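You operate a simulated robot arm through the tools that you are given. There is no shell and no other tool.

You run a simulated two-armed robot. Do the job below in one go: nothing can be reset, and whatever is moved stays where it is left.

## Task
Free the clamp, swing it clear, then burnish and wax the top of the glued block.
Fine: polishing stone, then white pad, all over; both go back; the block with the cream band stays on its ledge. Set down upright: polishing stone with green knob.

Only the result counts: the job must be done as asked and must still hold three seconds after the hand-in. Knocking over, shifting, dropping, spilling or breaking anything else fails it.

## Robot
Two 7-joint arms with two-finger parallel grippers on one trunk that stands fixed in place. Base frame: the origin is at the foot of the trunk, x ahead of it, y to its left, z up. Readings come in cm, degrees, newtons and seconds.
The left shoulder is at [5, 20.9, 122.1], the right one opposite. With the tool pointing down near the work surface each hand reaches from about 10 to 90 cm from the base axis, measured 20 degrees to its own side. Payload 4.4 kg a hand.
The TCP of each hand is the grasp point between the finger pads, 2.3 cm short of the fingertips. In the tool frame z runs along the fingers and y along their closing line. Largest opening 9.4 cm; finger width 3.8, thickness 1; the body of the gripper, 5.4 by 9.6 cm, starts 3.9 cm behind the TCP.
Orientation is told as [roll, pitch, yaw] about the base's x, y, z axes, in that order, counted from this pose: with the fingers straight down and closing along the base's y, the tool's x points along the base's -x, its y along +y and its z along -z.

## Interface
- The arms move only by the tool jog_arm. It takes "left_deltas", "right_deltas" or both (then of equal length, played together; a hand with none holds still); each is a list that holds one entry, the list of rows, each a list of 7 numbers: the turn, a rotation vector about the tool's x, y, z in units of 5 degrees (1.0 is 5 degrees), then the shift along the tool's x, y, z in units of 20 mm (1.0 is 20 mm), then the finger opening in cm, from 0 to 9.4. In form: [[[wx, wy, wz, dx, dy, dz, fingers], ...]]. A call has 1 to 20 rows; each row shifts and turns the commanded pose from where the row before left it, along the tool's axes as they then stand. A call with a number of a shift or a turn outside -1 to 1 is refused whole. Rows are played at 5 a second. More than 5 cm and 8.6 degrees between two rows, or a gripper value outside its range, and nothing of the call is played. Where a pose cannot be reached the arm comes as near as it can. A force on the tool above 60 N (or 10 N above the force at the start of the call, whichever is more), or a blocked arm, ends the call early, and 0.2 s more pass. The fingers move at their own pace (about 10.8 cm/s each) and stop on an object; they squeeze with about 26 N. The grip force told is the motor's: it shows also when the fingers shut on nothing. Time passes only in rows, and 0.2 s behind the last, so rows that do not move let the fingers close. The reply holds the time, the measured pose of the TCP, the force on the tool along the base axes, the opening and the grip force, in the units named above and with some noise, with the torque about the TCP (base axes, N m) and any sound that the robot's microphone picked up, and new pictures: "views" is both (left out), scene, wrist or none (wrist: the cameras of the hands that moved).
- Cameras (640 x 400 px; columns grow to the right, rows downward): "scene" is now at [13.94, -6, 140.39]; the picture's right is [-0.64, -0.77, 0.00], its down [-0.35, 0.29, -0.89] and it looks along [0.68, -0.57, -0.46] (base axes); focal length 312 px, centre (320, 200). "left" rides on the left gripper at [8.6, -1.6, -7.5] in its tool frame; the picture's right is [0.18, 0.98, 0.00], its down [-0.58, 0.11, -0.81] and it looks along [-0.79, 0.15, 0.59] (tool axes); focal length 243 px, centre (320, 200). "right" rides on the right gripper at [8.6, 1.6, -7.4] in its tool frame; the picture's right is [-0.18, 0.98, 0.00], its down [-0.58, -0.11, -0.81] and it looks along [-0.79, -0.15, 0.59] (tool axes); focal length 243 px, centre (320, 200). There is no depth. A picture from a camera that has moved, and an enlarged one, comes with that camera's place and axes in the base frame and with its lens.
- lift_body(by): slides the trunk up (or, below 0, down) by that many cm; the arms and the scene camera ride with it, the base frame stays. It gives what a move gives, with no picture.
- aim_head(pan, tilt): turns the head with the scene camera to pan (to the left, within 80 degrees either way) and tilt (down, from -29 to 69), counted from straight ahead of the robot. It gives what a move gives, and a new picture of the scene camera.
- enlarge(camera, box): a new picture of the part [left, top, right, bottom] of that camera's present view, enlarged. The clock stands still meanwhile.
- hand_in(): hands the job in; it is judged then, once.

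Nothing tells you positions but the pictures and the camera data. Unless the task says otherwise, let go and move clear before handing in.

The tools are called after "Request:" as name(argument=value, ...) on one line, values as JSON. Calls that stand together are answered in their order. jog_arm: Moves the arms, as the interface text tells. Its arguments: {"type":"object","properties":{"left_deltas":{"type":"array","items":{"type":"array","items":{"type":"array","items":{"type":"number"}}}},"right_deltas":{"type":"array","items":{"type":"array","items":{"type":"array","items":{"type":"number"}}}},"views":{"type":"string","enum":["both","scene","wrist","none"]}},"required":[]} The other tools are called the same way: lift_body (by) moves the trunk up or down; aim_head (pan, tilt) turns the head that bears the scene camera; enlarge (camera, box) takes an enlarged picture of a part of a camera's view; hand_in () hands the job in.

At the start:

```text
time: 0.0
left_position: [50.52, -8.22, 122.75]
left_orientation: [0.0, 0.0, 0.0]
left_wrist_force: [0.3, 0.6, 0.2]
left_wrist_torque: [0.0, 0.01, -0.01]
left_finger_gap: 9.38
left_grip_force: 0.1
right_position: [34.55, -47.88, 123.68]
right_orientation: [0.0, 0.0, 0.0]
right_wrist_force: [-0.5, 0.3, 0.6]
right_wrist_torque: [0.0, 0.02, 0.01]
right_finger_gap: 9.4
right_grip_force: 0.0
trunk travel left (down, up): [-30.0, 26.3]
head pan, tilt (commanded): [-40.0, 27.1]
```

scene: 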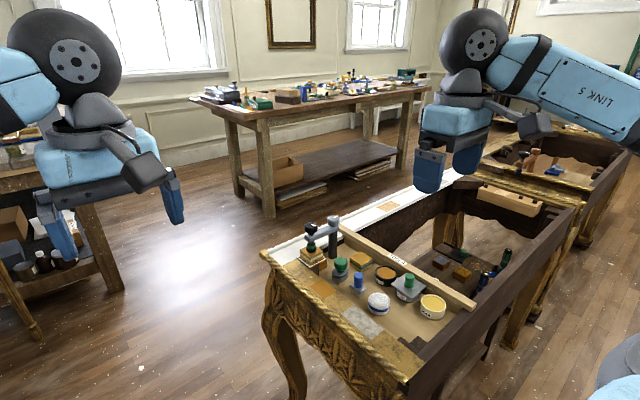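
right: 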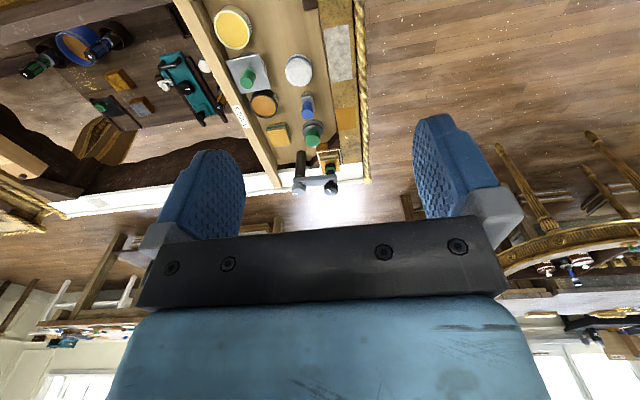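
left: 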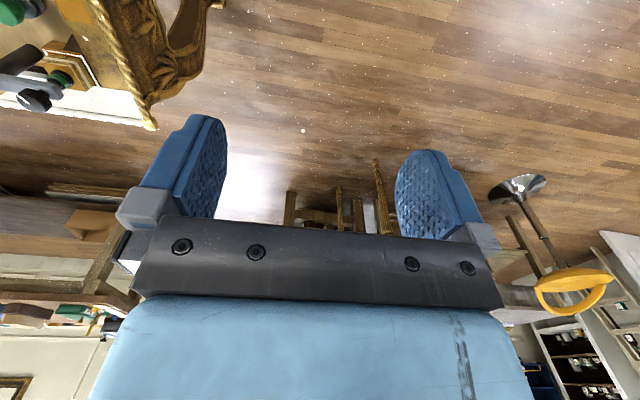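

The workpiece looks like a gilded table to my right-front, with a clamp near its corner and several pads and jars on its shelf. I'll enlarge the scene to identify each object before moving.

Request:
enlarge(camera="scene", box=[250, 180, 490, 350])

Request:
enlarge(camera="scene", box=[280, 200, 400, 300])

Request:
enlarge(camera="right", box=[190, 0, 370, 200])

```text
2.35 times, centred on (370, 265) of scene
camera zoom: at [13.94, -6.0, 140.39], right [-0.64, -0.77, 0.0], down [-0.35, 0.29, -0.89], along [0.68, -0.57, -0.46], focal length 734 px, centre (202, 47)
```

zoom: 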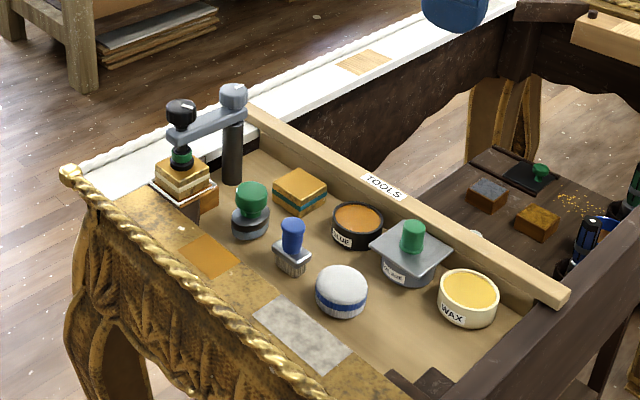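

```text
4.00 times, centred on (340, 250) of scene
camera zoom: at [13.94, -6.0, 140.39], right [-0.64, -0.77, 0.0], down [-0.35, 0.29, -0.89], along [0.68, -0.57, -0.46], focal length 1247 px, centre (240, 0)
```

zoom: 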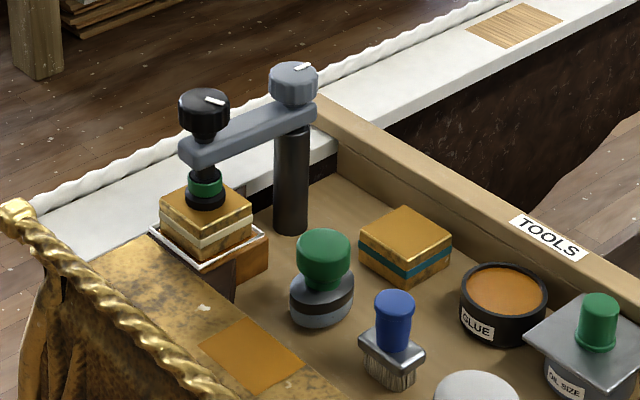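

```text
2.00 times, centred on (280, 100) of right
camera zoom: at [25.78, -46.26, 131.18], right [0.18, 0.98, 0.0], down [0.58, -0.11, 0.81], along [0.79, -0.15, -0.59], focal length 485 px, centre (400, 400)
```

zoom: 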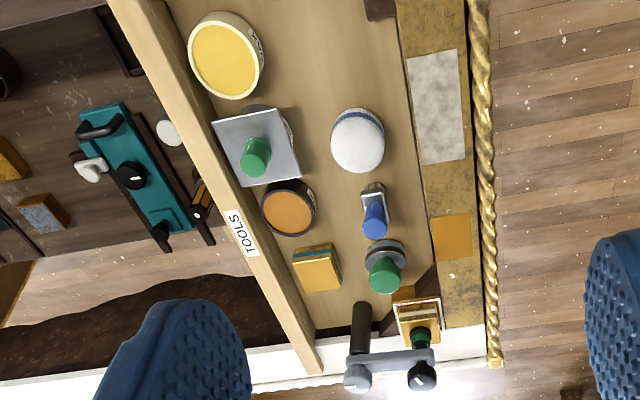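

The glued block with the cream band sits under a post clamp at the near-left corner of the tray. The green-knob stone is at about (64, -56, 83), with the white pad and wax tin further right. I'll aim the head at them for a closer look.

Request:
aim_head(pan=-44, tilt=40)

Request:
enlarge(camera="scene", box=[240, 100, 400, 200])

Request:
enlarge(camera="scene", box=[320, 150, 480, 250])

```text
time: 0.8
left_position: [50.4, -8.25, 122.79]
left_orientation: [0.1, 0.0, 0.0]
left_wrist_force: [-0.8, -0.6, 0.1]
left_wrist_torque: [-0.02, -0.02, -0.01]
left_finger_gap: 9.42
left_grip_force: 0.0
right_position: [34.51, -47.78, 123.9]
right_orientation: [0.0, 0.1, 0.0]
right_wrist_force: [-0.3, 0.0, -0.4]
right_wrist_torque: [0.03, -0.02, 0.02]
right_finger_gap: 9.39
right_grip_force: 0.0
trunk travel left (down, up): [-30.0, 26.3]
head pan, tilt (commanded): [-44.0, 40.0]
camera scene: at [13.05, -6.02, 138.4], right [-0.69, -0.72, 0.0], down [-0.46, 0.45, -0.77], along [0.55, -0.53, -0.64], focal length 312 px, centre (320, 200)
```

scene: 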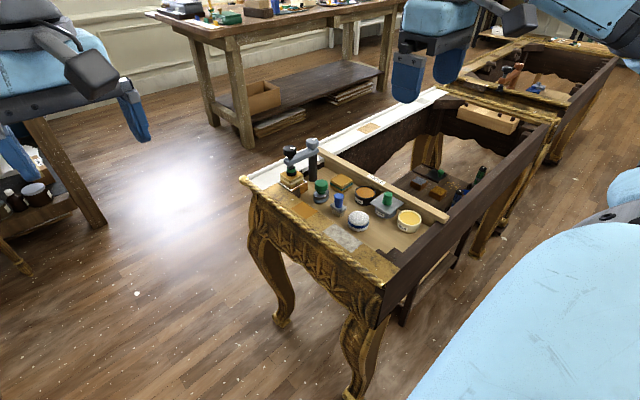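

```text
4.00 times, centred on (320, 150) of scene
camera zoom: at [13.05, -6.02, 138.4], right [-0.69, -0.72, 0.0], down [-0.46, 0.45, -0.77], along [0.55, -0.53, -0.64], focal length 1247 px, centre (320, 400)
```

zoom: 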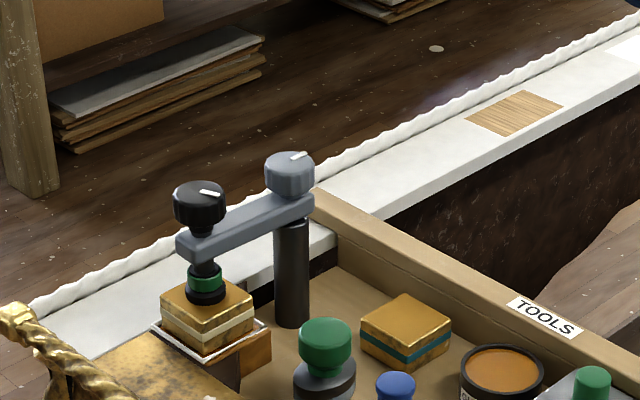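

```text
4.00 times, centred on (400, 200) of scene
camera zoom: at [13.05, -6.02, 138.4], right [-0.69, -0.72, 0.0], down [-0.46, 0.45, -0.77], along [0.55, -0.53, -0.64], focal length 1247 px, centre (0, 200)
```

zoom: 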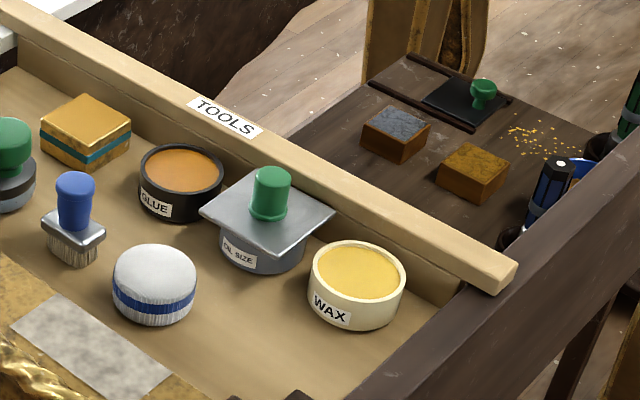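

The clamp's grey post knob is at about (72.5, -60, 92.5). Its black screw knob is at about (73, -52, 93), above the cream-band block, and the white pad is near (49, -55, 81). I'll bring the right hand toward the clamp, high up, for a close look.

Request:
jog_arm(right_deltas=[[[0, 0, 0, -0.98, -0.34, 0.9, 9.4], [0, 0, 0, -0.98, -0.34, 0.9, 9.4], [0, 0, 0, -0.98, -0.34, 0.9, 9.4], [0, 0, 0, -0.98, -0.34, 0.9, 9.4], [0, 0, 0, -0.98, -0.34, 0.9, 9.4], [0, 0, 0, -0.98, -0.34, 0.9, 9.4], [0, 0, 0, -0.98, -0.34, 0.9, 9.4], [0, 0, 0, -0.98, -0.34, 0.9, 9.4], [0, 0, 0, -0.98, -0.34, 0.9, 9.4], [0, 0, 0, -0.98, -0.34, 0.9, 9.4]]], views="both")

Request:
enlarge(camera="right", box=[230, 0, 410, 120])

Request:
enlarge(camera="scene", box=[240, 120, 440, 260])

```text
time: 3.0
left_position: [50.51, -8.28, 122.71]
left_orientation: [-0.1, 0.0, 0.1]
left_wrist_force: [0.5, -1.0, 0.5]
left_wrist_torque: [0.02, 0.0, -0.01]
left_finger_gap: 9.41
left_grip_force: 0.0
right_position: [54.15, -54.62, 105.66]
right_orientation: [-0.1, 0.0, 0.2]
right_wrist_force: [-0.4, 0.2, -1.3]
right_wrist_torque: [-0.01, 0.03, 0.03]
right_finger_gap: 9.41
right_grip_force: 0.1
trunk travel left (down, up): [-30.0, 26.3]
head pan, tilt (commanded): [-44.0, 40.0]
camera scene: at [13.11, -6.05, 138.39], right [-0.69, -0.72, 0.0], down [-0.46, 0.45, -0.77], along [0.55, -0.53, -0.64], focal length 312 px, centre (320, 200)
camera right: at [45.48, -53.13, 113.05], right [0.18, 0.98, 0.0], down [0.58, -0.11, 0.81], along [0.79, -0.15, -0.59], focal length 243 px, centre (320, 200)
```

scene: 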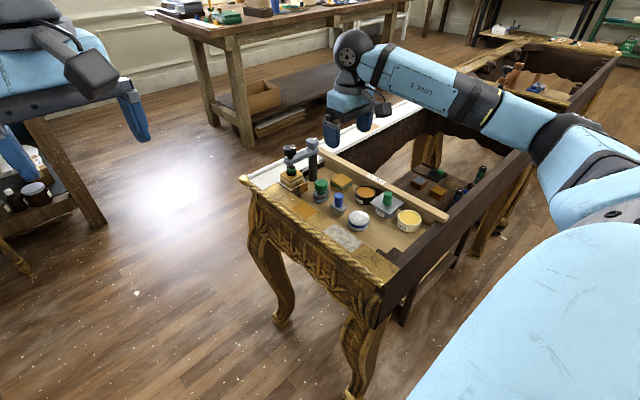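
right: 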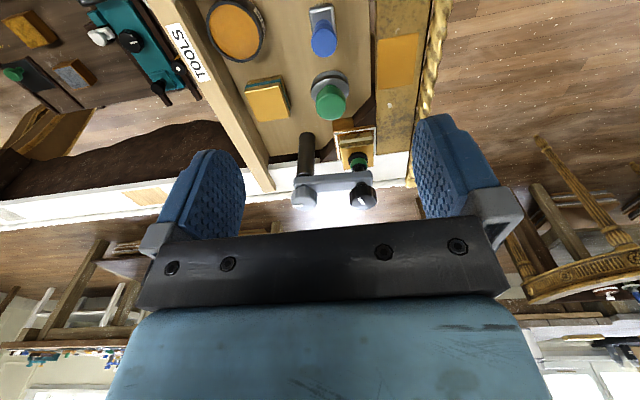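

```text
3.33 times, centred on (320, 60) of right
camera zoom: at [45.48, -53.13, 113.05], right [0.18, 0.98, 0.0], down [0.58, -0.11, 0.81], along [0.79, -0.15, -0.59], focal length 809 px, centre (320, 667)
```

zoom: 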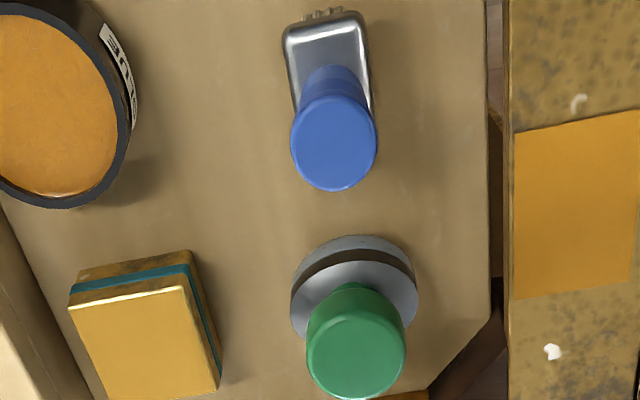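

```text
2.86 times, centred on (340, 190) of scene
camera zoom: at [13.11, -6.05, 138.39], right [-0.69, -0.72, 0.0], down [-0.46, 0.45, -0.77], along [0.55, -0.53, -0.64], focal length 891 px, centre (263, 229)
```

zoom: 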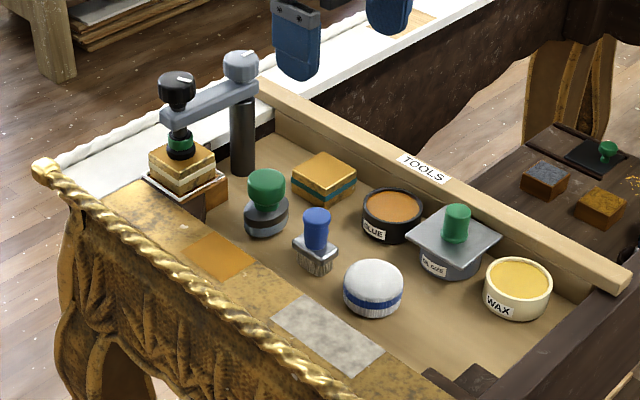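

The right camera now sees the tools and clamp clearly. I'll enlarge the clamp and block area from both cameras.

Request:
enlarge(camera="right", box=[270, 100, 420, 215])

Request:
enlarge(camera="scene", box=[270, 130, 350, 200])

```text
3.48 times, centred on (345, 158) of right
camera zoom: at [45.48, -53.13, 113.05], right [0.18, 0.98, 0.0], down [0.58, -0.11, 0.81], along [0.79, -0.15, -0.59], focal length 844 px, centre (233, 348)
```

zoom: 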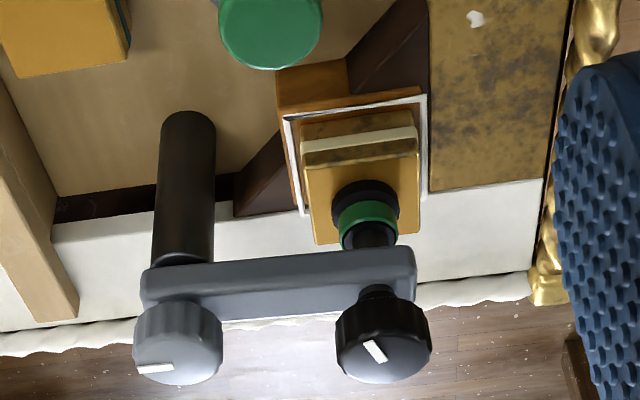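

```text
5.71 times, centred on (310, 165) of scene
camera zoom: at [13.11, -6.05, 138.39], right [-0.69, -0.72, 0.0], down [-0.46, 0.45, -0.77], along [0.55, -0.53, -0.64], focal length 1782 px, centre (377, 400)
```

zoom: 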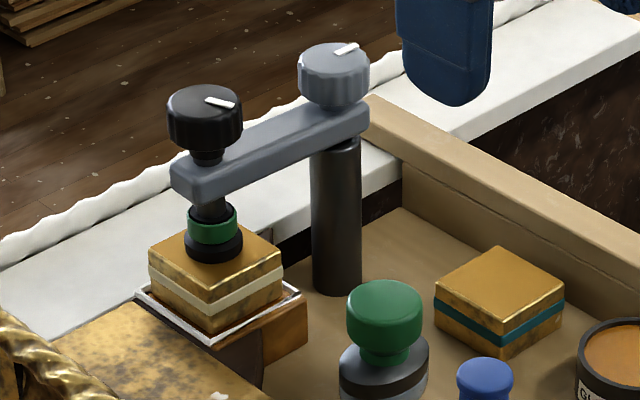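

The screw knob's top is at about (72.7, -52.2, 94.2) and the post knob is at (72.4, -60.4, 93.6). The block's top is about 4.9 cm square and centred under the screw, at z≈85.5. I'll move the right hand above the screw knob and turn the wrist clockwise so it has room to loosen counter-clockwise.

Request:
jog_arm(right_deltas=[[[0, 0, 0, -0.928, 0.121, 0.0, 6.5], [0, 0, 0, -0.928, 0.121, 0.0, 6.5], [0, 0, 0, -0.928, 0.121, 0.0, 6.5], [0, 0, 0, -0.928, 0.121, 0.0, 6.5], [0, 0, 0, -0.928, 0.121, 0.0, 6.5], [0, 0, 0, -0.928, 0.121, 0.0, 6.5], [0, 0, 0, -0.928, 0.121, 0.0, 6.5], [0, 0, 0, -0.928, 0.121, 0.0, 6.5], [0, 0, 0, -0.928, 0.121, 0.0, 6.5], [0, 0, 0, -0.928, 0.121, 0.0, 6.5]]], views="both")

```text
time: 5.2
left_position: [50.61, -8.22, 122.72]
left_orientation: [0.1, -0.1, 0.1]
left_wrist_force: [-0.2, 0.5, 0.0]
left_wrist_torque: [0.02, 0.02, -0.02]
left_finger_gap: 9.42
left_grip_force: 0.1
right_position: [72.8, -52.33, 105.68]
right_orientation: [-0.1, 0.1, -0.2]
right_wrist_force: [0.1, 0.1, 0.3]
right_wrist_torque: [-0.02, 0.01, 0.01]
right_finger_gap: 6.52
right_grip_force: 0.1
trunk travel left (down, up): [-30.0, 26.3]
head pan, tilt (commanded): [-44.0, 40.0]
camera scene: at [13.1, -5.99, 138.39], right [-0.69, -0.72, 0.0], down [-0.46, 0.45, -0.77], along [0.55, -0.53, -0.64], focal length 312 px, centre (320, 200)
camera right: at [64.17, -50.7, 113.11], right [0.18, 0.98, 0.0], down [0.58, -0.11, 0.81], along [0.79, -0.15, -0.59], focal length 243 px, centre (320, 200)
```

scene: 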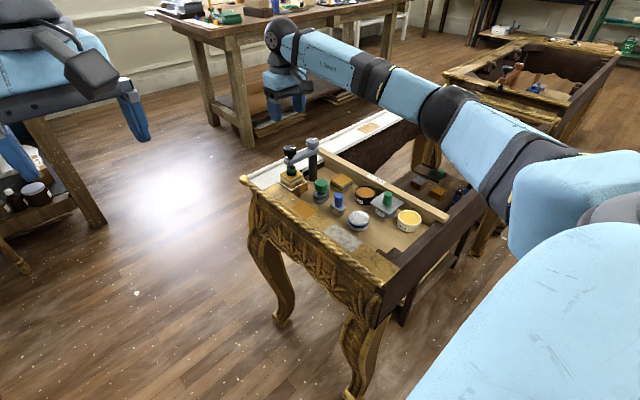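
right: 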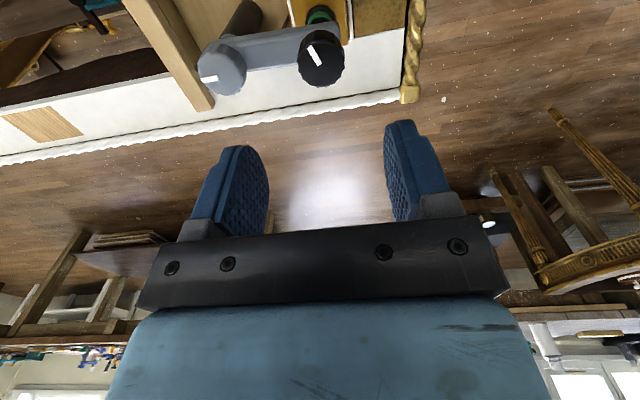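

The hand is right above the screw knob, and the new camera view agrees on its position. Now I'll turn the wrist clockwise by 60° at this height to check the reach.

Request:
jog_arm(right_deltas=[[[0, 0, 1, 0, 0, 0, 6.5], [0, 0, 1, 0, 0, 0, 6.5], [0, 0, 1, 0, 0, 0, 6.5], [0, 0, 1, 0, 0, 0, 6.5], [0, 0, 1, 0, 0, 0, 6.5], [0, 0, 1, 0, 0, 0, 6.5], [0, 0, 1, 0, 0, 0, 6.5], [0, 0, 1, 0, 0, 0, 6.5], [0, 0, 1, 0, 0, 0, 6.5], [0, 0, 1, 0, 0, 0, 6.5], [0, 0, 1, 0, 0, 0, 6.5], [0, 0, 1, 0, 0, 0, 6.5], [0, 0, 1, 0, 0, 0, 6.5], [0, 0, 1, 0, 0, 0, 6.5], [0, 0, 1, 0, 0, 0, 6.5], [0, 0, 1, 0, 0, 0, 6.5], [0, 0, 1, 0, 0, 0, 6.5], [0, 0, 1, 0, 0, 0, 6.5]]], views="both")

```text
time: 8.9
left_position: [50.48, -8.3, 122.61]
left_orientation: [0.0, 0.0, -0.1]
left_wrist_force: [-0.7, -0.4, 0.3]
left_wrist_torque: [-0.02, 0.03, 0.0]
left_finger_gap: 9.39
left_grip_force: 0.0
right_position: [72.82, -52.3, 105.8]
right_orientation: [0.0, 0.0, -90.2]
right_wrist_force: [0.6, -0.3, 0.1]
right_wrist_torque: [-0.02, 0.01, 0.01]
right_finger_gap: 6.49
right_grip_force: 0.1
trunk travel left (down, up): [-30.0, 26.3]
head pan, tilt (commanded): [-44.0, 40.0]
camera scene: at [13.04, -6.02, 138.4], right [-0.69, -0.72, 0.0], down [-0.46, 0.45, -0.77], along [0.55, -0.53, -0.64], focal length 312 px, centre (320, 200)
camera right: at [74.27, -43.71, 113.24], right [0.98, -0.19, 0.0], down [-0.11, -0.58, 0.81], along [-0.15, -0.79, -0.59], focal length 243 px, centre (320, 200)
```

scene: 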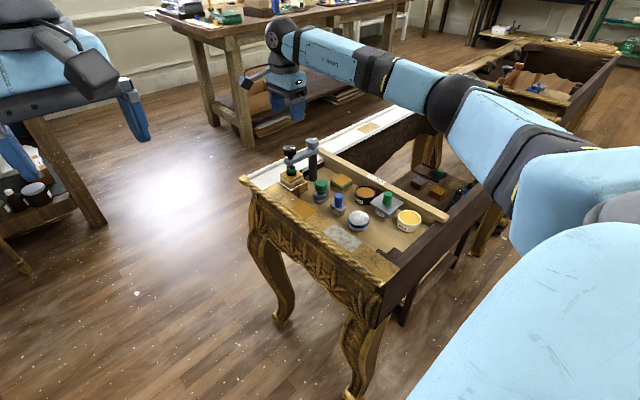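
right: 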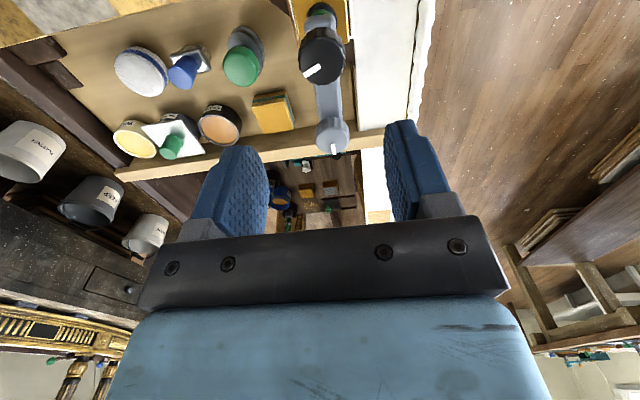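

Yaw -90° is reachable. I'll lower the fingers around the screw knob, stopping just short of the arm bar, and look.

Request:
jog_arm(right_deltas=[[[0, 0, 0, 0, 0, 0.9, 6.5], [0, 0, 0, 0, 0, 0.9, 6.5], [0, 0, 0, 0, 0, 0.9, 6.5], [0, 0, 0, 0, 0, 0.9, 6.5], [0, 0, 0, 0, 0, 0.9, 6.5], [0, 0, 0, 0, 0, 0.9, 6.5]]], views="both")

Request:
enlarge(camera="scene", box=[260, 120, 350, 200])

Request:
enlarge(camera="right", box=[200, 60, 440, 220])

```text
time: 10.3
left_position: [50.46, -8.32, 122.73]
left_orientation: [0.0, 0.0, 0.0]
left_wrist_force: [0.2, -0.1, 0.0]
left_wrist_torque: [0.03, -0.01, -0.01]
left_finger_gap: 9.39
left_grip_force: 0.1
right_position: [72.45, -52.15, 94.7]
right_orientation: [-0.1, 0.0, -90.0]
right_wrist_force: [0.3, -0.2, -0.5]
right_wrist_torque: [0.03, 0.01, 0.03]
right_finger_gap: 6.52
right_grip_force: 0.0
trunk travel left (down, up): [-30.0, 26.3]
head pan, tilt (commanded): [-44.0, 40.0]
camera scene: at [13.08, -6.06, 138.39], right [-0.69, -0.72, 0.0], down [-0.46, 0.45, -0.77], along [0.55, -0.53, -0.64], focal length 312 px, centre (320, 200)
camera right: at [74.1, -43.59, 102.11], right [0.98, -0.18, 0.0], down [-0.11, -0.58, 0.81], along [-0.15, -0.79, -0.59], focal length 243 px, centre (320, 200)
```

scene: 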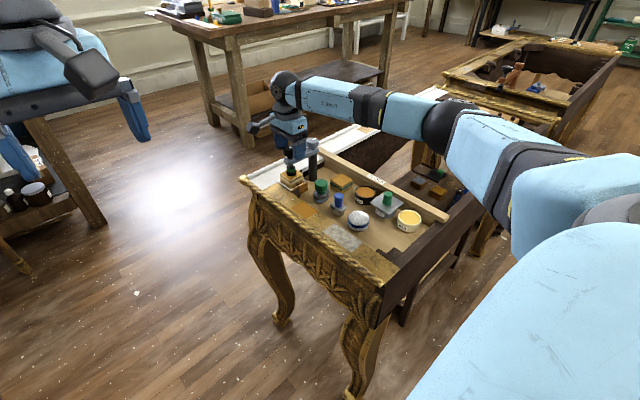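
right: 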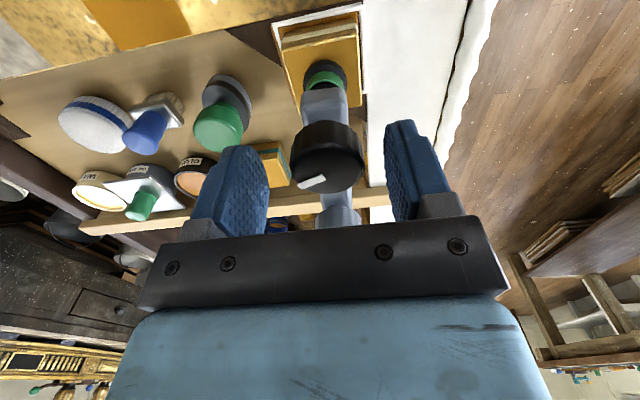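

```text
5.00 times, centred on (305, 160) of scene
camera zoom: at [13.08, -6.06, 138.39], right [-0.69, -0.72, 0.0], down [-0.46, 0.45, -0.77], along [0.55, -0.53, -0.64], focal length 1559 px, centre (395, 400)
```

zoom: 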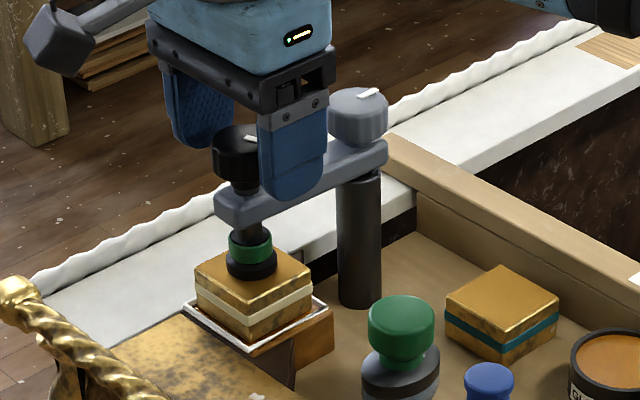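

```text
2.50 times, centred on (320, 140) of right
camera zoom: at [74.1, -43.59, 102.11], right [0.98, -0.18, 0.0], down [-0.11, -0.58, 0.81], along [-0.15, -0.79, -0.59], focal length 606 px, centre (320, 350)
```

zoom: 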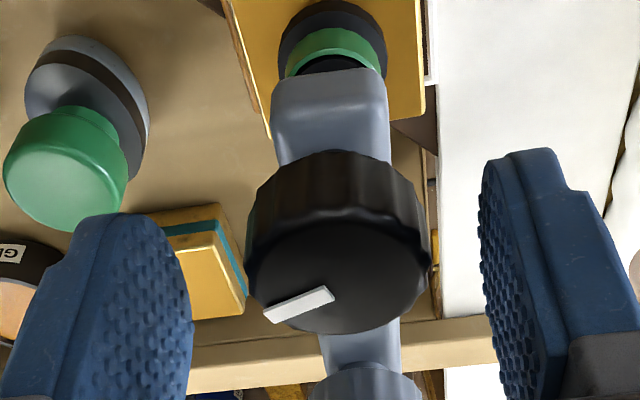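

The fingers straddle the screw knob, well centred. I'll lower a touch, close on it, and check the forces.

Request:
jog_arm(right_deltas=[[[0, 0, 0, 0, 0.1, 0.15, 6.5], [0, 0, 0, 0, 0, 0, 3], [0, 0, 0, 0, 0, 0, 2], [0, 0, 0, 0, 0, 0, 2]]], views="wrist")

```text
time: 11.3
left_position: [50.54, -8.21, 122.71]
left_orientation: [0.0, 0.1, -0.1]
left_wrist_force: [-0.2, -0.5, 0.6]
left_wrist_torque: [0.01, -0.01, -0.02]
left_finger_gap: 9.4
left_grip_force: 0.1
right_position: [72.85, -52.16, 94.41]
right_orientation: [0.0, 0.0, -90.0]
right_wrist_force: [11.3, -2.3, 1.0]
right_wrist_torque: [0.04, 0.07, 0.02]
right_finger_gap: 3.45
right_grip_force: 45.3
trunk travel left (down, up): [-30.0, 26.3]
head pan, tilt (commanded): [-44.0, 40.0]
camera right: at [74.41, -43.62, 101.9], right [0.98, -0.18, 0.0], down [-0.11, -0.58, 0.81], along [-0.15, -0.79, -0.59], focal length 243 px, centre (320, 200)
```

right: 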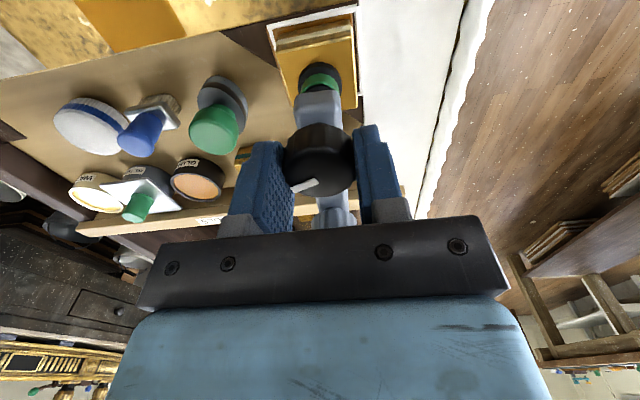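

I have the knob, but there is an 11 N sideways load, so the knob sits slightly to +x of the hand. I'll shift a hair to relieve that.

Request:
jog_arm(right_deltas=[[[0, 0, 0, 0, 0.08, 0, 2], [0, 0, 0, 0, 0, 0, 2]]], views="none")

```text
time: 11.9
left_position: [50.42, -8.28, 122.74]
left_orientation: [0.0, 0.0, 0.0]
left_wrist_force: [0.5, 0.1, 0.1]
left_wrist_torque: [0.01, -0.01, 0.0]
left_finger_gap: 9.44
left_grip_force: 0.0
right_position: [72.84, -52.22, 94.53]
right_orientation: [-0.1, 0.0, -90.0]
right_wrist_force: [-0.1, -0.1, -2.2]
right_wrist_torque: [0.14, -0.27, 0.05]
right_finger_gap: 3.44
right_grip_force: 45.3
trunk travel left (down, up): [-30.0, 26.3]
head pan, tilt (commanded): [-44.0, 40.0]
```

The side load is gone. Now I'll start turning counter-clockwise in small steps, watching the torque and the pointer.

Request:
jog_arm(right_deltas=[[[0, 0, -1, 0, 0, 0, 2], [0, 0, -1, 0, 0, 0, 2], [0, 0, -1, 0, 0, 0, 2], [0, 0, -1, 0, 0, 0, 2], [0, 0, -1, 0, 0, 0, 2], [0, 0, -1, 0, 0, 0, 2]]], views="both")

Request:
enlarge(camera="right", box=[200, 60, 440, 220])

Request:
enlarge(camera="scene", box=[260, 120, 350, 200])

```text
time: 13.3
left_position: [50.61, -8.32, 122.65]
left_orientation: [0.0, 0.0, 0.1]
left_wrist_force: [0.9, -0.7, -0.1]
left_wrist_torque: [0.01, -0.01, 0.01]
left_finger_gap: 9.42
left_grip_force: 0.0
right_position: [73.17, -52.33, 94.62]
right_orientation: [0.0, 0.0, -59.9]
right_wrist_force: [-5.5, 5.6, -8.6]
right_wrist_torque: [0.54, 0.49, 0.0]
right_finger_gap: 3.44
right_grip_force: 44.9
trunk travel left (down, up): [-30.0, 26.3]
head pan, tilt (commanded): [-44.0, 40.0]
camera scene: at [13.09, -6.03, 138.39], right [-0.69, -0.72, 0.0], down [-0.46, 0.45, -0.77], along [0.55, -0.53, -0.64], focal length 312 px, centre (320, 200)
camera right: at [70.11, -44.02, 102.02], right [0.94, 0.33, 0.0], down [0.2, -0.56, 0.81], along [0.27, -0.76, -0.59], focal length 243 px, centre (320, 200)
```

scene: 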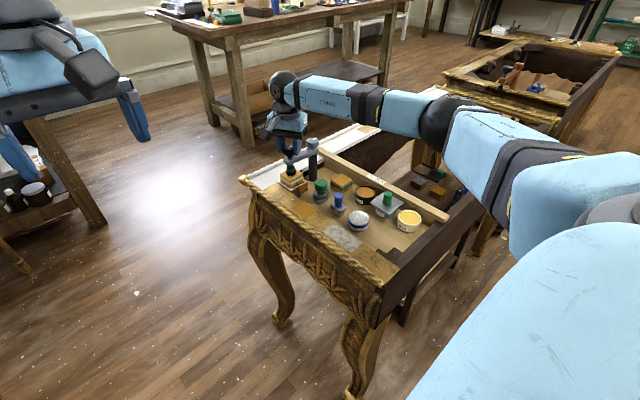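
right: 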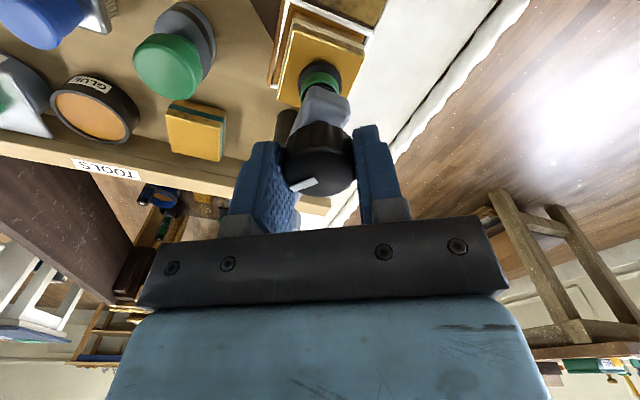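

```text
2.50 times, centred on (320, 140) of right
camera zoom: at [70.11, -44.02, 102.02], right [0.94, 0.33, 0.0], down [0.2, -0.56, 0.81], along [0.27, -0.76, -0.59], focal length 606 px, centre (320, 350)
```

zoom: 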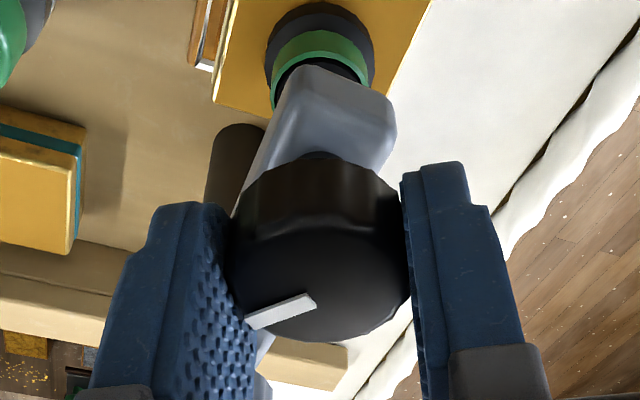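

```text
5.00 times, centred on (305, 160) of scene
camera zoom: at [13.09, -6.03, 138.39], right [-0.69, -0.72, 0.0], down [-0.46, 0.45, -0.77], along [0.55, -0.53, -0.64], focal length 1559 px, centre (395, 400)
```

zoom: 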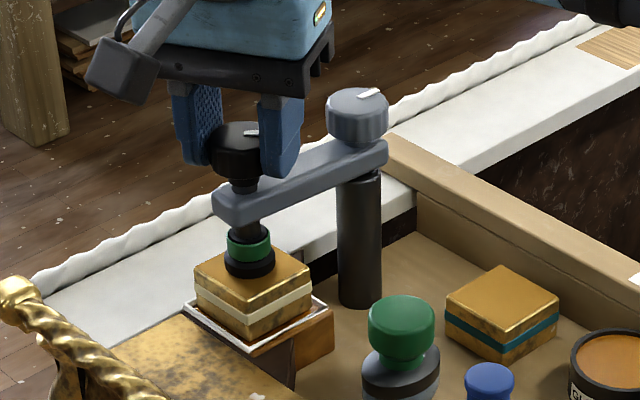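

The knob turns with my hand. I'll continue counter-clockwise another 30° and watch how the force and the foot change.

Request:
jog_arm(right_deltas=[[[0, 0, -1, 0, 0, 0, 2], [0, 0, -1, 0, 0, 0, 2], [0, 0, -1, 0, 0, 0, 2], [0, 0, -1, 0, 0, 0, 2], [0, 0, -1, 0, 0, 0, 2], [0, 0, -1, 0, 0, 0, 2]]], views="none")

Request:
enlarge(camera="right", box=[200, 60, 440, 220])

Request:
enlarge(camera="scene", box=[260, 120, 350, 200])

```text
time: 14.8
left_position: [50.59, -8.2, 122.72]
left_orientation: [0.0, -0.1, -0.1]
left_wrist_force: [-0.4, -0.3, 0.0]
left_wrist_torque: [0.04, 0.01, 0.04]
left_finger_gap: 9.42
left_grip_force: 0.1
right_position: [73.11, -52.27, 94.69]
right_orientation: [0.3, -0.1, -29.8]
right_wrist_force: [4.8, 1.5, -1.3]
right_wrist_torque: [0.15, 0.27, 0.01]
right_finger_gap: 3.48
right_grip_force: 45.3
trunk travel left (down, up): [-30.0, 26.3]
head pan, tilt (commanded): [-44.0, 40.0]
```

```text
2.50 times, centred on (320, 140) of right
camera zoom: at [66.26, -46.57, 102.08], right [0.65, 0.76, 0.0], down [0.45, -0.38, 0.81], along [0.61, -0.52, -0.59], focal length 606 px, centre (320, 350)
```

zoom: 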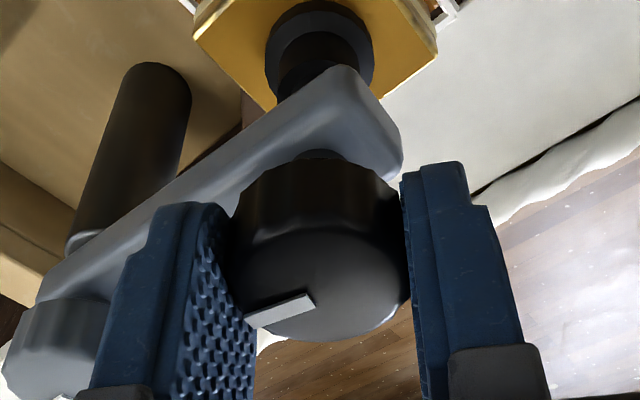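

```text
5.00 times, centred on (305, 160) of scene
camera zoom: at [13.12, -6.03, 138.39], right [-0.69, -0.72, 0.0], down [-0.46, 0.45, -0.77], along [0.55, -0.53, -0.64], focal length 1559 px, centre (395, 400)
```

zoom: 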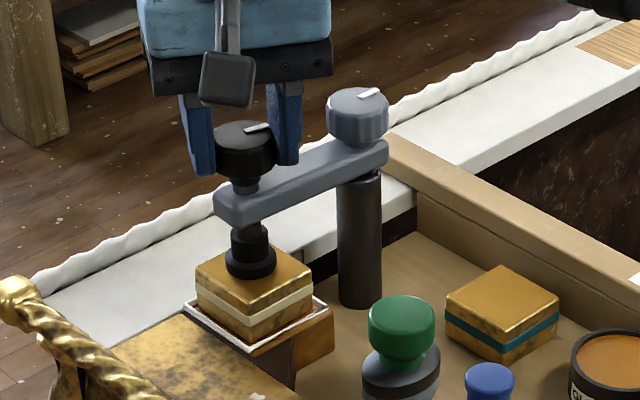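

The green band on the spindle has gone dark, which looks like a clamped/free indicator, so the pressure is off. I'll keep turning counter-clockwise to see whether the foot lifts off the block.

Request:
jog_arm(right_deltas=[[[0, 0, -1, 0, 0, 0, 2], [0, 0, -1, 0, 0, 0, 2], [0, 0, -1, 0, 0, 0, 2], [0, 0, -1, 0, 0, 0, 2], [0, 0, -1, 0, 0, 0, 2], [0, 0, -1, 0, 0, 0, 2], [0, 0, -1, 0, 0, 0, 2], [0, 0, -1, 0, 0, 0, 2], [0, 0, -1, 0, 0, 0, 2], [0, 0, -1, 0, 0, 0, 2]]], views="none")

Request:
enlarge(camera="right", box=[200, 60, 440, 220])

Request:
enlarge(camera="scene", box=[260, 120, 350, 200])

```text
time: 16.9
left_position: [50.88, -8.28, 122.47]
left_orientation: [0.0, 0.3, 0.0]
left_wrist_force: [0.1, 0.1, -0.9]
left_wrist_torque: [0.01, 0.0, 0.03]
left_finger_gap: 9.4
left_grip_force: 0.1
right_position: [73.08, -52.03, 95.01]
right_orientation: [-0.5, -0.6, 4.7]
right_wrist_force: [-1.2, 28.6, -30.8]
right_wrist_torque: [0.74, 0.04, 0.08]
right_finger_gap: 3.49
right_grip_force: 44.5
right hand out of reach, approached as far as the arm can: row 8, 9, 10
trunk travel left (down, up): [-30.0, 26.3]
head pan, tilt (commanded): [-44.0, 40.0]
```

```text
2.50 times, centred on (320, 140) of right
camera zoom: at [64.18, -51.28, 102.31], right [0.1, 0.99, -0.01], down [0.58, -0.05, 0.81], along [0.81, -0.09, -0.58], focal length 606 px, centre (320, 350)
```

zoom: 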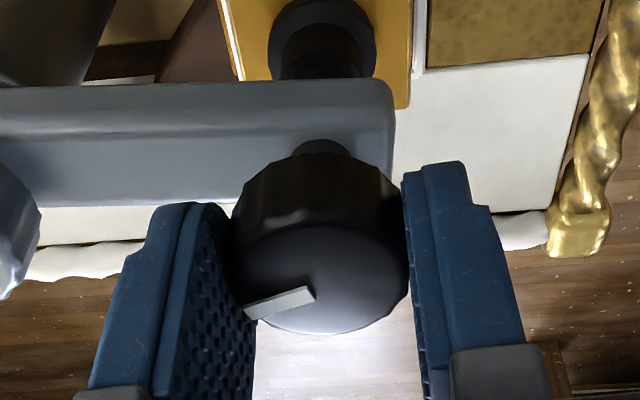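

```text
5.00 times, centred on (305, 160) of scene
camera zoom: at [13.47, -6.07, 138.3], right [-0.69, -0.72, 0.0], down [-0.47, 0.45, -0.76], along [0.55, -0.53, -0.65], focal length 1559 px, centre (395, 400)
```

zoom: 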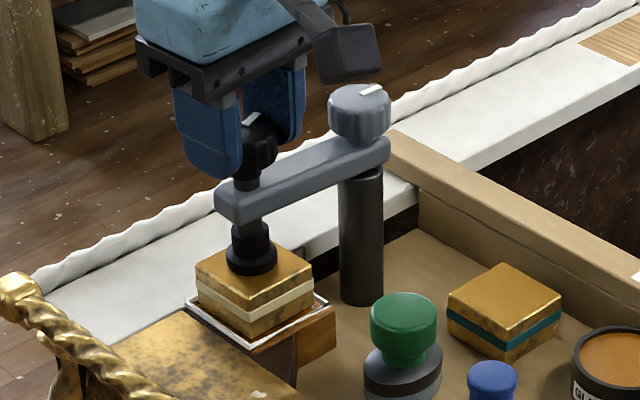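

The arm hit a reach limit past about yaw 5°, and the load on the knob is building up. I'll open the fingers right away without moving, then check the foot.

Request:
jog_arm(right_deltas=[[[0, 0, 0, 0, 0, 0, 5.5], [0, 0, 0, 0, 0, 0, 5.5]]], views="both")

Request:
enlarge(camera="scene", box=[260, 120, 350, 200])

```text
time: 17.6
left_position: [50.41, -8.28, 122.69]
left_orientation: [-0.1, 0.0, 0.0]
left_wrist_force: [0.2, -0.3, 0.5]
left_wrist_torque: [0.0, 0.01, 0.01]
left_finger_gap: 9.41
left_grip_force: 0.2
right_position: [72.93, -52.59, 95.6]
right_orientation: [-0.8, -1.0, 4.3]
right_wrist_force: [0.1, 0.6, 0.1]
right_wrist_torque: [0.02, 0.01, 0.02]
right_finger_gap: 5.5
right_grip_force: 0.1
trunk travel left (down, up): [-30.0, 26.3]
head pan, tilt (commanded): [-44.0, 40.0]
camera scene: at [13.05, -6.02, 138.41], right [-0.69, -0.72, 0.0], down [-0.46, 0.45, -0.77], along [0.55, -0.53, -0.64], focal length 312 px, centre (320, 200)
camera right: at [63.93, -51.57, 102.89], right [0.11, 0.99, -0.01], down [0.57, -0.06, 0.82], along [0.81, -0.1, -0.57], focal length 243 px, centre (320, 200)
```

scene: 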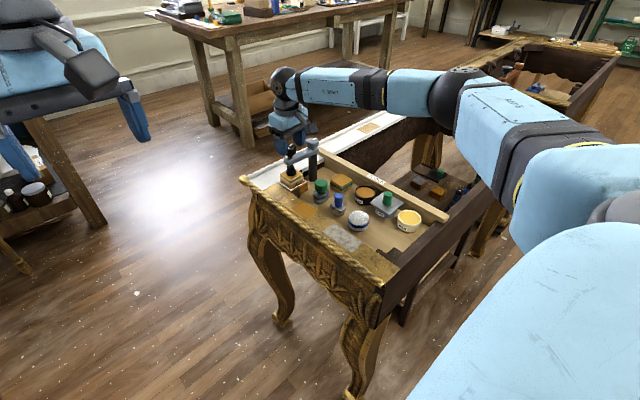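
right: 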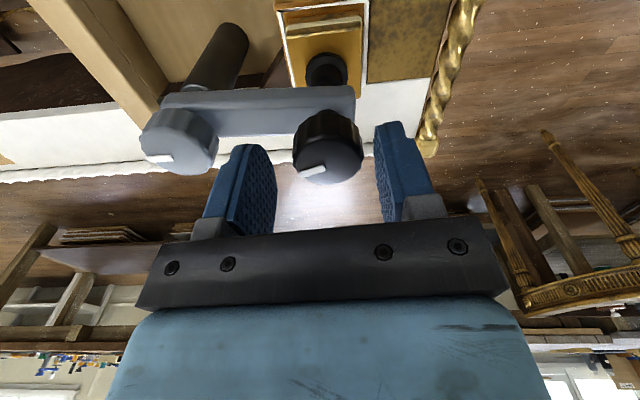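

```text
5.00 times, centred on (305, 160) of scene
camera zoom: at [13.05, -6.02, 138.41], right [-0.69, -0.72, 0.0], down [-0.46, 0.45, -0.77], along [0.55, -0.53, -0.64], focal length 1559 px, centre (395, 400)
```

zoom: 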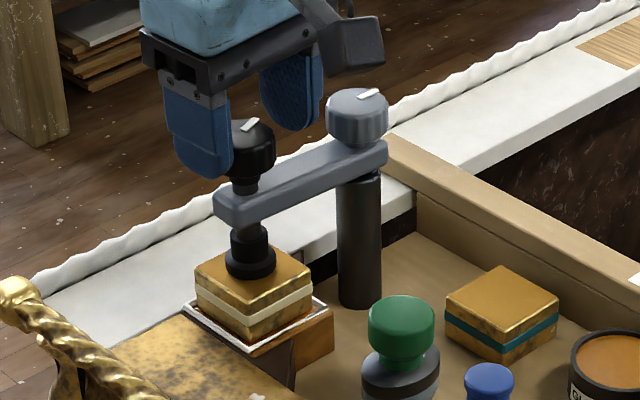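

The fingers are open and the load is gone. I'll enlarge the wrist view to see if the foot is off the block.

Request:
enlarge(camera="right", box=[260, 0, 380, 120])

Request:
enlarge(camera="scene", box=[280, 150, 320, 185])

```text
3.33 times, centred on (320, 60) of right
camera zoom: at [63.93, -51.57, 102.89], right [0.11, 0.99, -0.01], down [0.57, -0.06, 0.82], along [0.81, -0.1, -0.57], focal length 809 px, centre (320, 667)
```

zoom: 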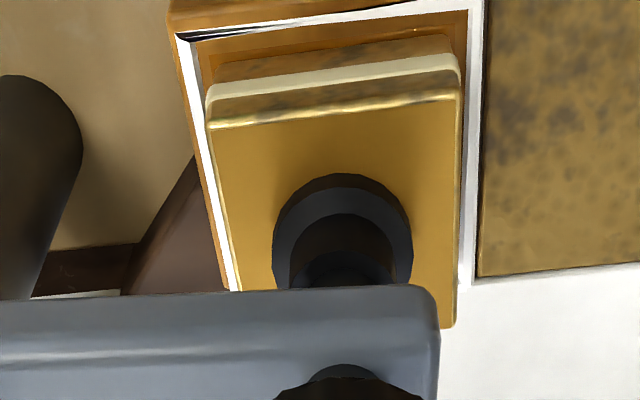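

```text
11.43 times, centred on (300, 168) of scene
camera zoom: at [13.05, -6.02, 138.41], right [-0.69, -0.72, 0.0], down [-0.46, 0.45, -0.77], along [0.55, -0.53, -0.64], focal length 3564 px, centre (549, 571)
```

zoom: 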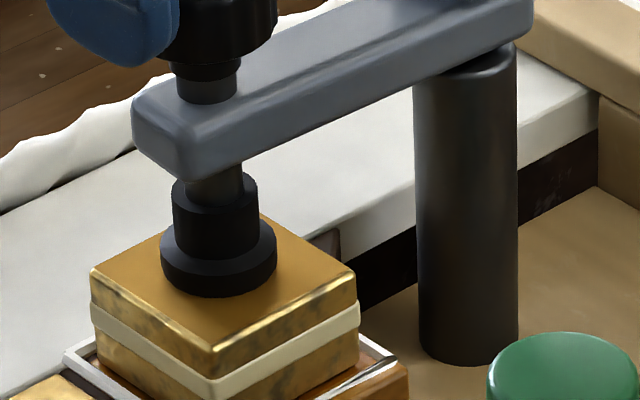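

The clearance can't be judged yet from these views, so more turns are needed. I'll raise the hand and wind the wrist back clockwise well past -90° to get a longer stroke.

Request:
jog_arm(right_deltas=[[[0, 0, 0, 0, 0, -0.9, 6.5], [0, 0, 0, 0, 0, -0.9, 6.5], [0, 0, 0, 0, 0, -0.9, 6.5], [0, 0, 1, 0, 0, 0, 6.5], [0, 0, 1, 0, 0, 0, 6.5], [0, 0, 1, 0, 0, 0, 6.5], [0, 0, 1, 0, 0, 0, 6.5], [0, 0, 1, 0, 0, 0, 6.5], [0, 0, 1, 0, 0, 0, 6.5], [0, 0, 1, 0, 0, 0, 6.5], [0, 0, 1, 0, 0, 0, 6.5], [0, 0, 1, 0, 0, 0, 6.5], [0, 0, 1, 0, 0, 0, 6.5], [0, 0, 1, 0, 0, 0, 6.5], [0, 0, 1, 0, 0, 0, 6.5], [0, 0, 1, 0, 0, 0, 6.5], [0, 0, 1, 0, 0, 0, 6.5], [0, 0, 1, 0, 0, 0, 6.5], [0, 0, 1, 0, 0, 0, 6.5], [0, 0, 1, 0, 0, 0, 6.5]]], views="none")

Request:
jog_arm(right_deltas=[[[0, 0, 1, 0, 0, 0, 6.5], [0, 0, 1, 0, 0, 0, 6.5], [0, 0, 1, 0, 0, 0, 6.5], [0, 0, 1, 0, 0, 0, 6.5], [0, 0, 1, 0, 0, 0, 6.5], [0, 0, 1, 0, 0, 0, 6.5], [0, 0, 1, 0, 0, 0, 6.5], [0, 0, 1, 0, 0, 0, 6.5], [0, 0, 1, 0, 0, 0, 6.5], [0, 0, 1, 0, 0, 0, 6.5], [0, 0, 1, 0, 0, 0, 6.5], [0, 0, 1, 0, 0, 0, 6.5]]], views="both")

```text
time: 21.8
left_position: [50.35, -8.29, 122.8]
left_orientation: [0.0, 0.0, 0.0]
left_wrist_force: [0.8, -0.2, 0.1]
left_wrist_torque: [0.0, 0.03, 0.02]
left_finger_gap: 9.4
left_grip_force: 0.0
right_position: [72.84, -52.4, 101.02]
right_orientation: [1.0, -0.7, -80.7]
right_wrist_force: [0.0, -0.3, 0.8]
right_wrist_torque: [-0.02, 0.0, 0.02]
right_finger_gap: 6.49
right_grip_force: 0.1
trunk travel left (down, up): [-30.0, 26.3]
head pan, tilt (commanded): [-44.0, 40.0]
```

```text
time: 24.4
left_position: [50.41, -8.29, 122.81]
left_orientation: [0.0, 0.0, 0.0]
left_wrist_force: [-0.4, -0.5, 0.1]
left_wrist_torque: [0.03, -0.01, -0.01]
left_finger_gap: 9.38
left_grip_force: 0.0
right_position: [72.74, -52.34, 100.89]
right_orientation: [1.2, 0.5, -140.8]
right_wrist_force: [-0.7, 0.5, 0.1]
right_wrist_torque: [0.01, 0.03, -0.03]
right_finger_gap: 6.52
right_grip_force: 0.0
trunk travel left (down, up): [-30.0, 26.3]
head pan, tilt (commanded): [-44.0, 40.0]
camera scene: at [13.05, -6.03, 138.4], right [-0.69, -0.72, 0.0], down [-0.46, 0.45, -0.77], along [0.55, -0.53, -0.64], focal length 312 px, centre (320, 200)
camera right: at [80.3, -48.29, 108.44], right [0.48, -0.88, 0.02], down [-0.53, -0.27, 0.8], along [-0.7, -0.39, -0.6], focal length 243 px, centre (320, 200)
```

scene: 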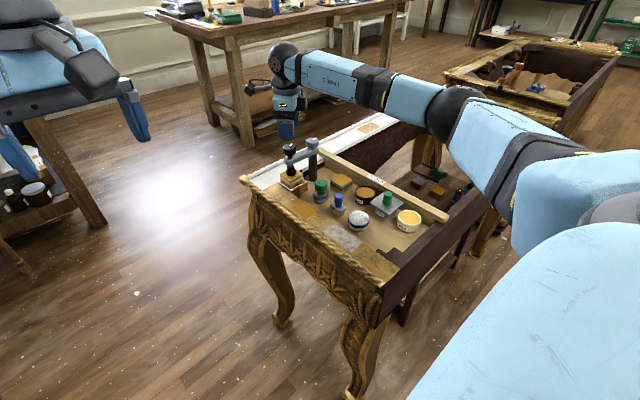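
right: 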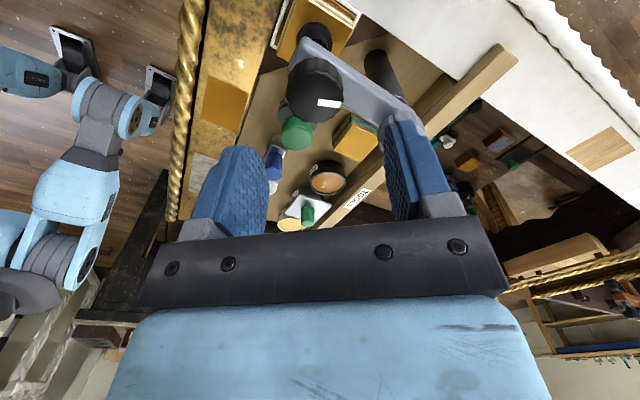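

Yaw -140° works too. I'll correct the slight tilt, centre over the knob, and lower around it again.

Request:
jog_arm(right_deltas=[[[0.24, -0.1, 0, 0.1, 0, 0.75, 6.5], [0, 0, 0, 0, 0, 0.75, 6.5], [0, 0, 0, 0, 0, 0.75, 6.5], [0, 0, 0, 0, 0, 0.75, 6.5], [0, 0, 0, 0, 0, 0, 6.5]]], views="wrist")

Request:
enlarge(camera="right", box=[200, 20, 440, 220])

Request:
enlarge(camera="scene", box=[260, 120, 350, 200])

```text
time: 25.6
left_position: [50.46, -8.18, 122.8]
left_orientation: [0.0, 0.0, 0.1]
left_wrist_force: [-0.3, 0.0, 0.0]
left_wrist_torque: [0.0, -0.04, 0.02]
left_finger_gap: 9.4
left_grip_force: 0.0
right_position: [72.98, -52.53, 94.89]
right_orientation: [0.0, -0.1, -140.7]
right_wrist_force: [-0.6, -0.2, -0.2]
right_wrist_torque: [-0.04, 0.02, -0.02]
right_finger_gap: 6.48
right_grip_force: 0.1
trunk travel left (down, up): [-30.0, 26.3]
head pan, tilt (commanded): [-44.0, 40.0]
camera right: at [80.59, -48.35, 102.31], right [0.48, -0.88, 0.0], down [-0.52, -0.28, 0.81], along [-0.71, -0.39, -0.59], focal length 243 px, centre (320, 200)
```

right: 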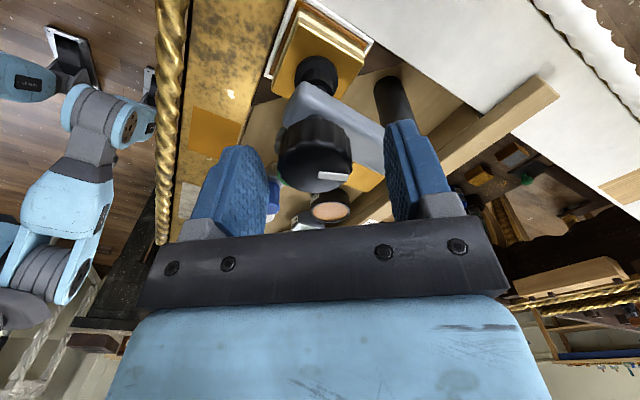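

```text
2.00 times, centred on (320, 120) of right
camera zoom: at [80.59, -48.35, 102.31], right [0.48, -0.88, 0.0], down [-0.52, -0.28, 0.81], along [-0.71, -0.39, -0.59], focal length 485 px, centre (320, 360)
```

zoom: 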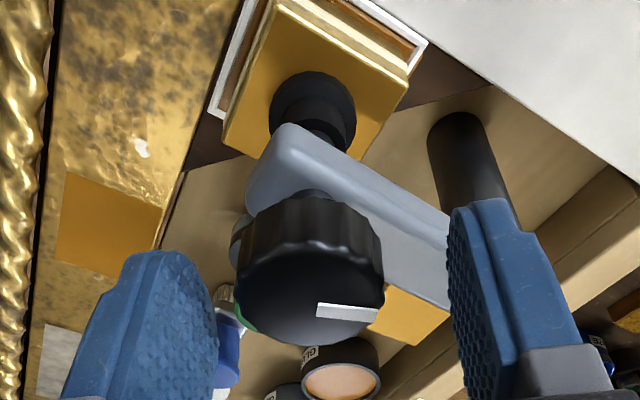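

```text
5.00 times, centred on (305, 160) of scene
camera zoom: at [13.03, -6.01, 138.4], right [-0.69, -0.72, 0.0], down [-0.46, 0.45, -0.77], along [0.55, -0.53, -0.64], focal length 1559 px, centre (395, 400)
```

zoom: 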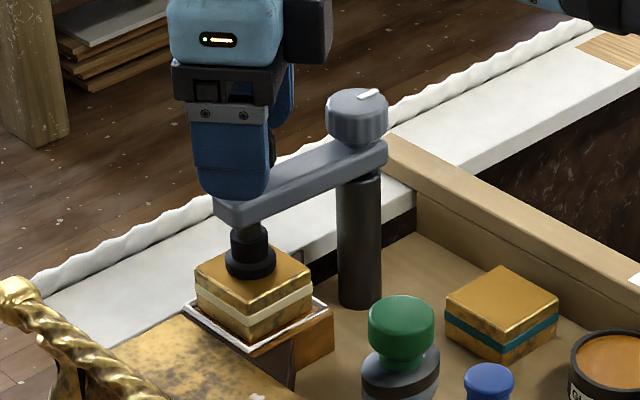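

The knob is slightly to the left-finger side. I'll shift, close, and turn 60° counter-clockwise from here.

Request:
jog_arm(right_deltas=[[[0, 0, 0, 0.08, -0.1, 0.05, 6.5], [0, 0, 0, 0, 0, 0, 3], [0, 0, 0, 0, 0, 0, 2], [0, 0, 0, 0, 0, 0, 2]]], views="none")

```text
time: 26.6
left_position: [50.43, -8.2, 122.73]
left_orientation: [-0.1, 0.1, 0.1]
left_wrist_force: [0.1, -0.1, 0.9]
left_wrist_torque: [0.01, -0.03, -0.01]
left_finger_gap: 9.38
left_grip_force: 0.0
right_position: [72.98, -52.23, 94.82]
right_orientation: [-0.1, -0.1, -140.7]
right_wrist_force: [-0.1, 0.6, -1.0]
right_wrist_torque: [-0.01, 0.04, -0.01]
right_finger_gap: 3.46
right_grip_force: 45.0
trunk travel left (down, up): [-30.0, 26.3]
head pan, tilt (commanded): [-44.0, 40.0]
```

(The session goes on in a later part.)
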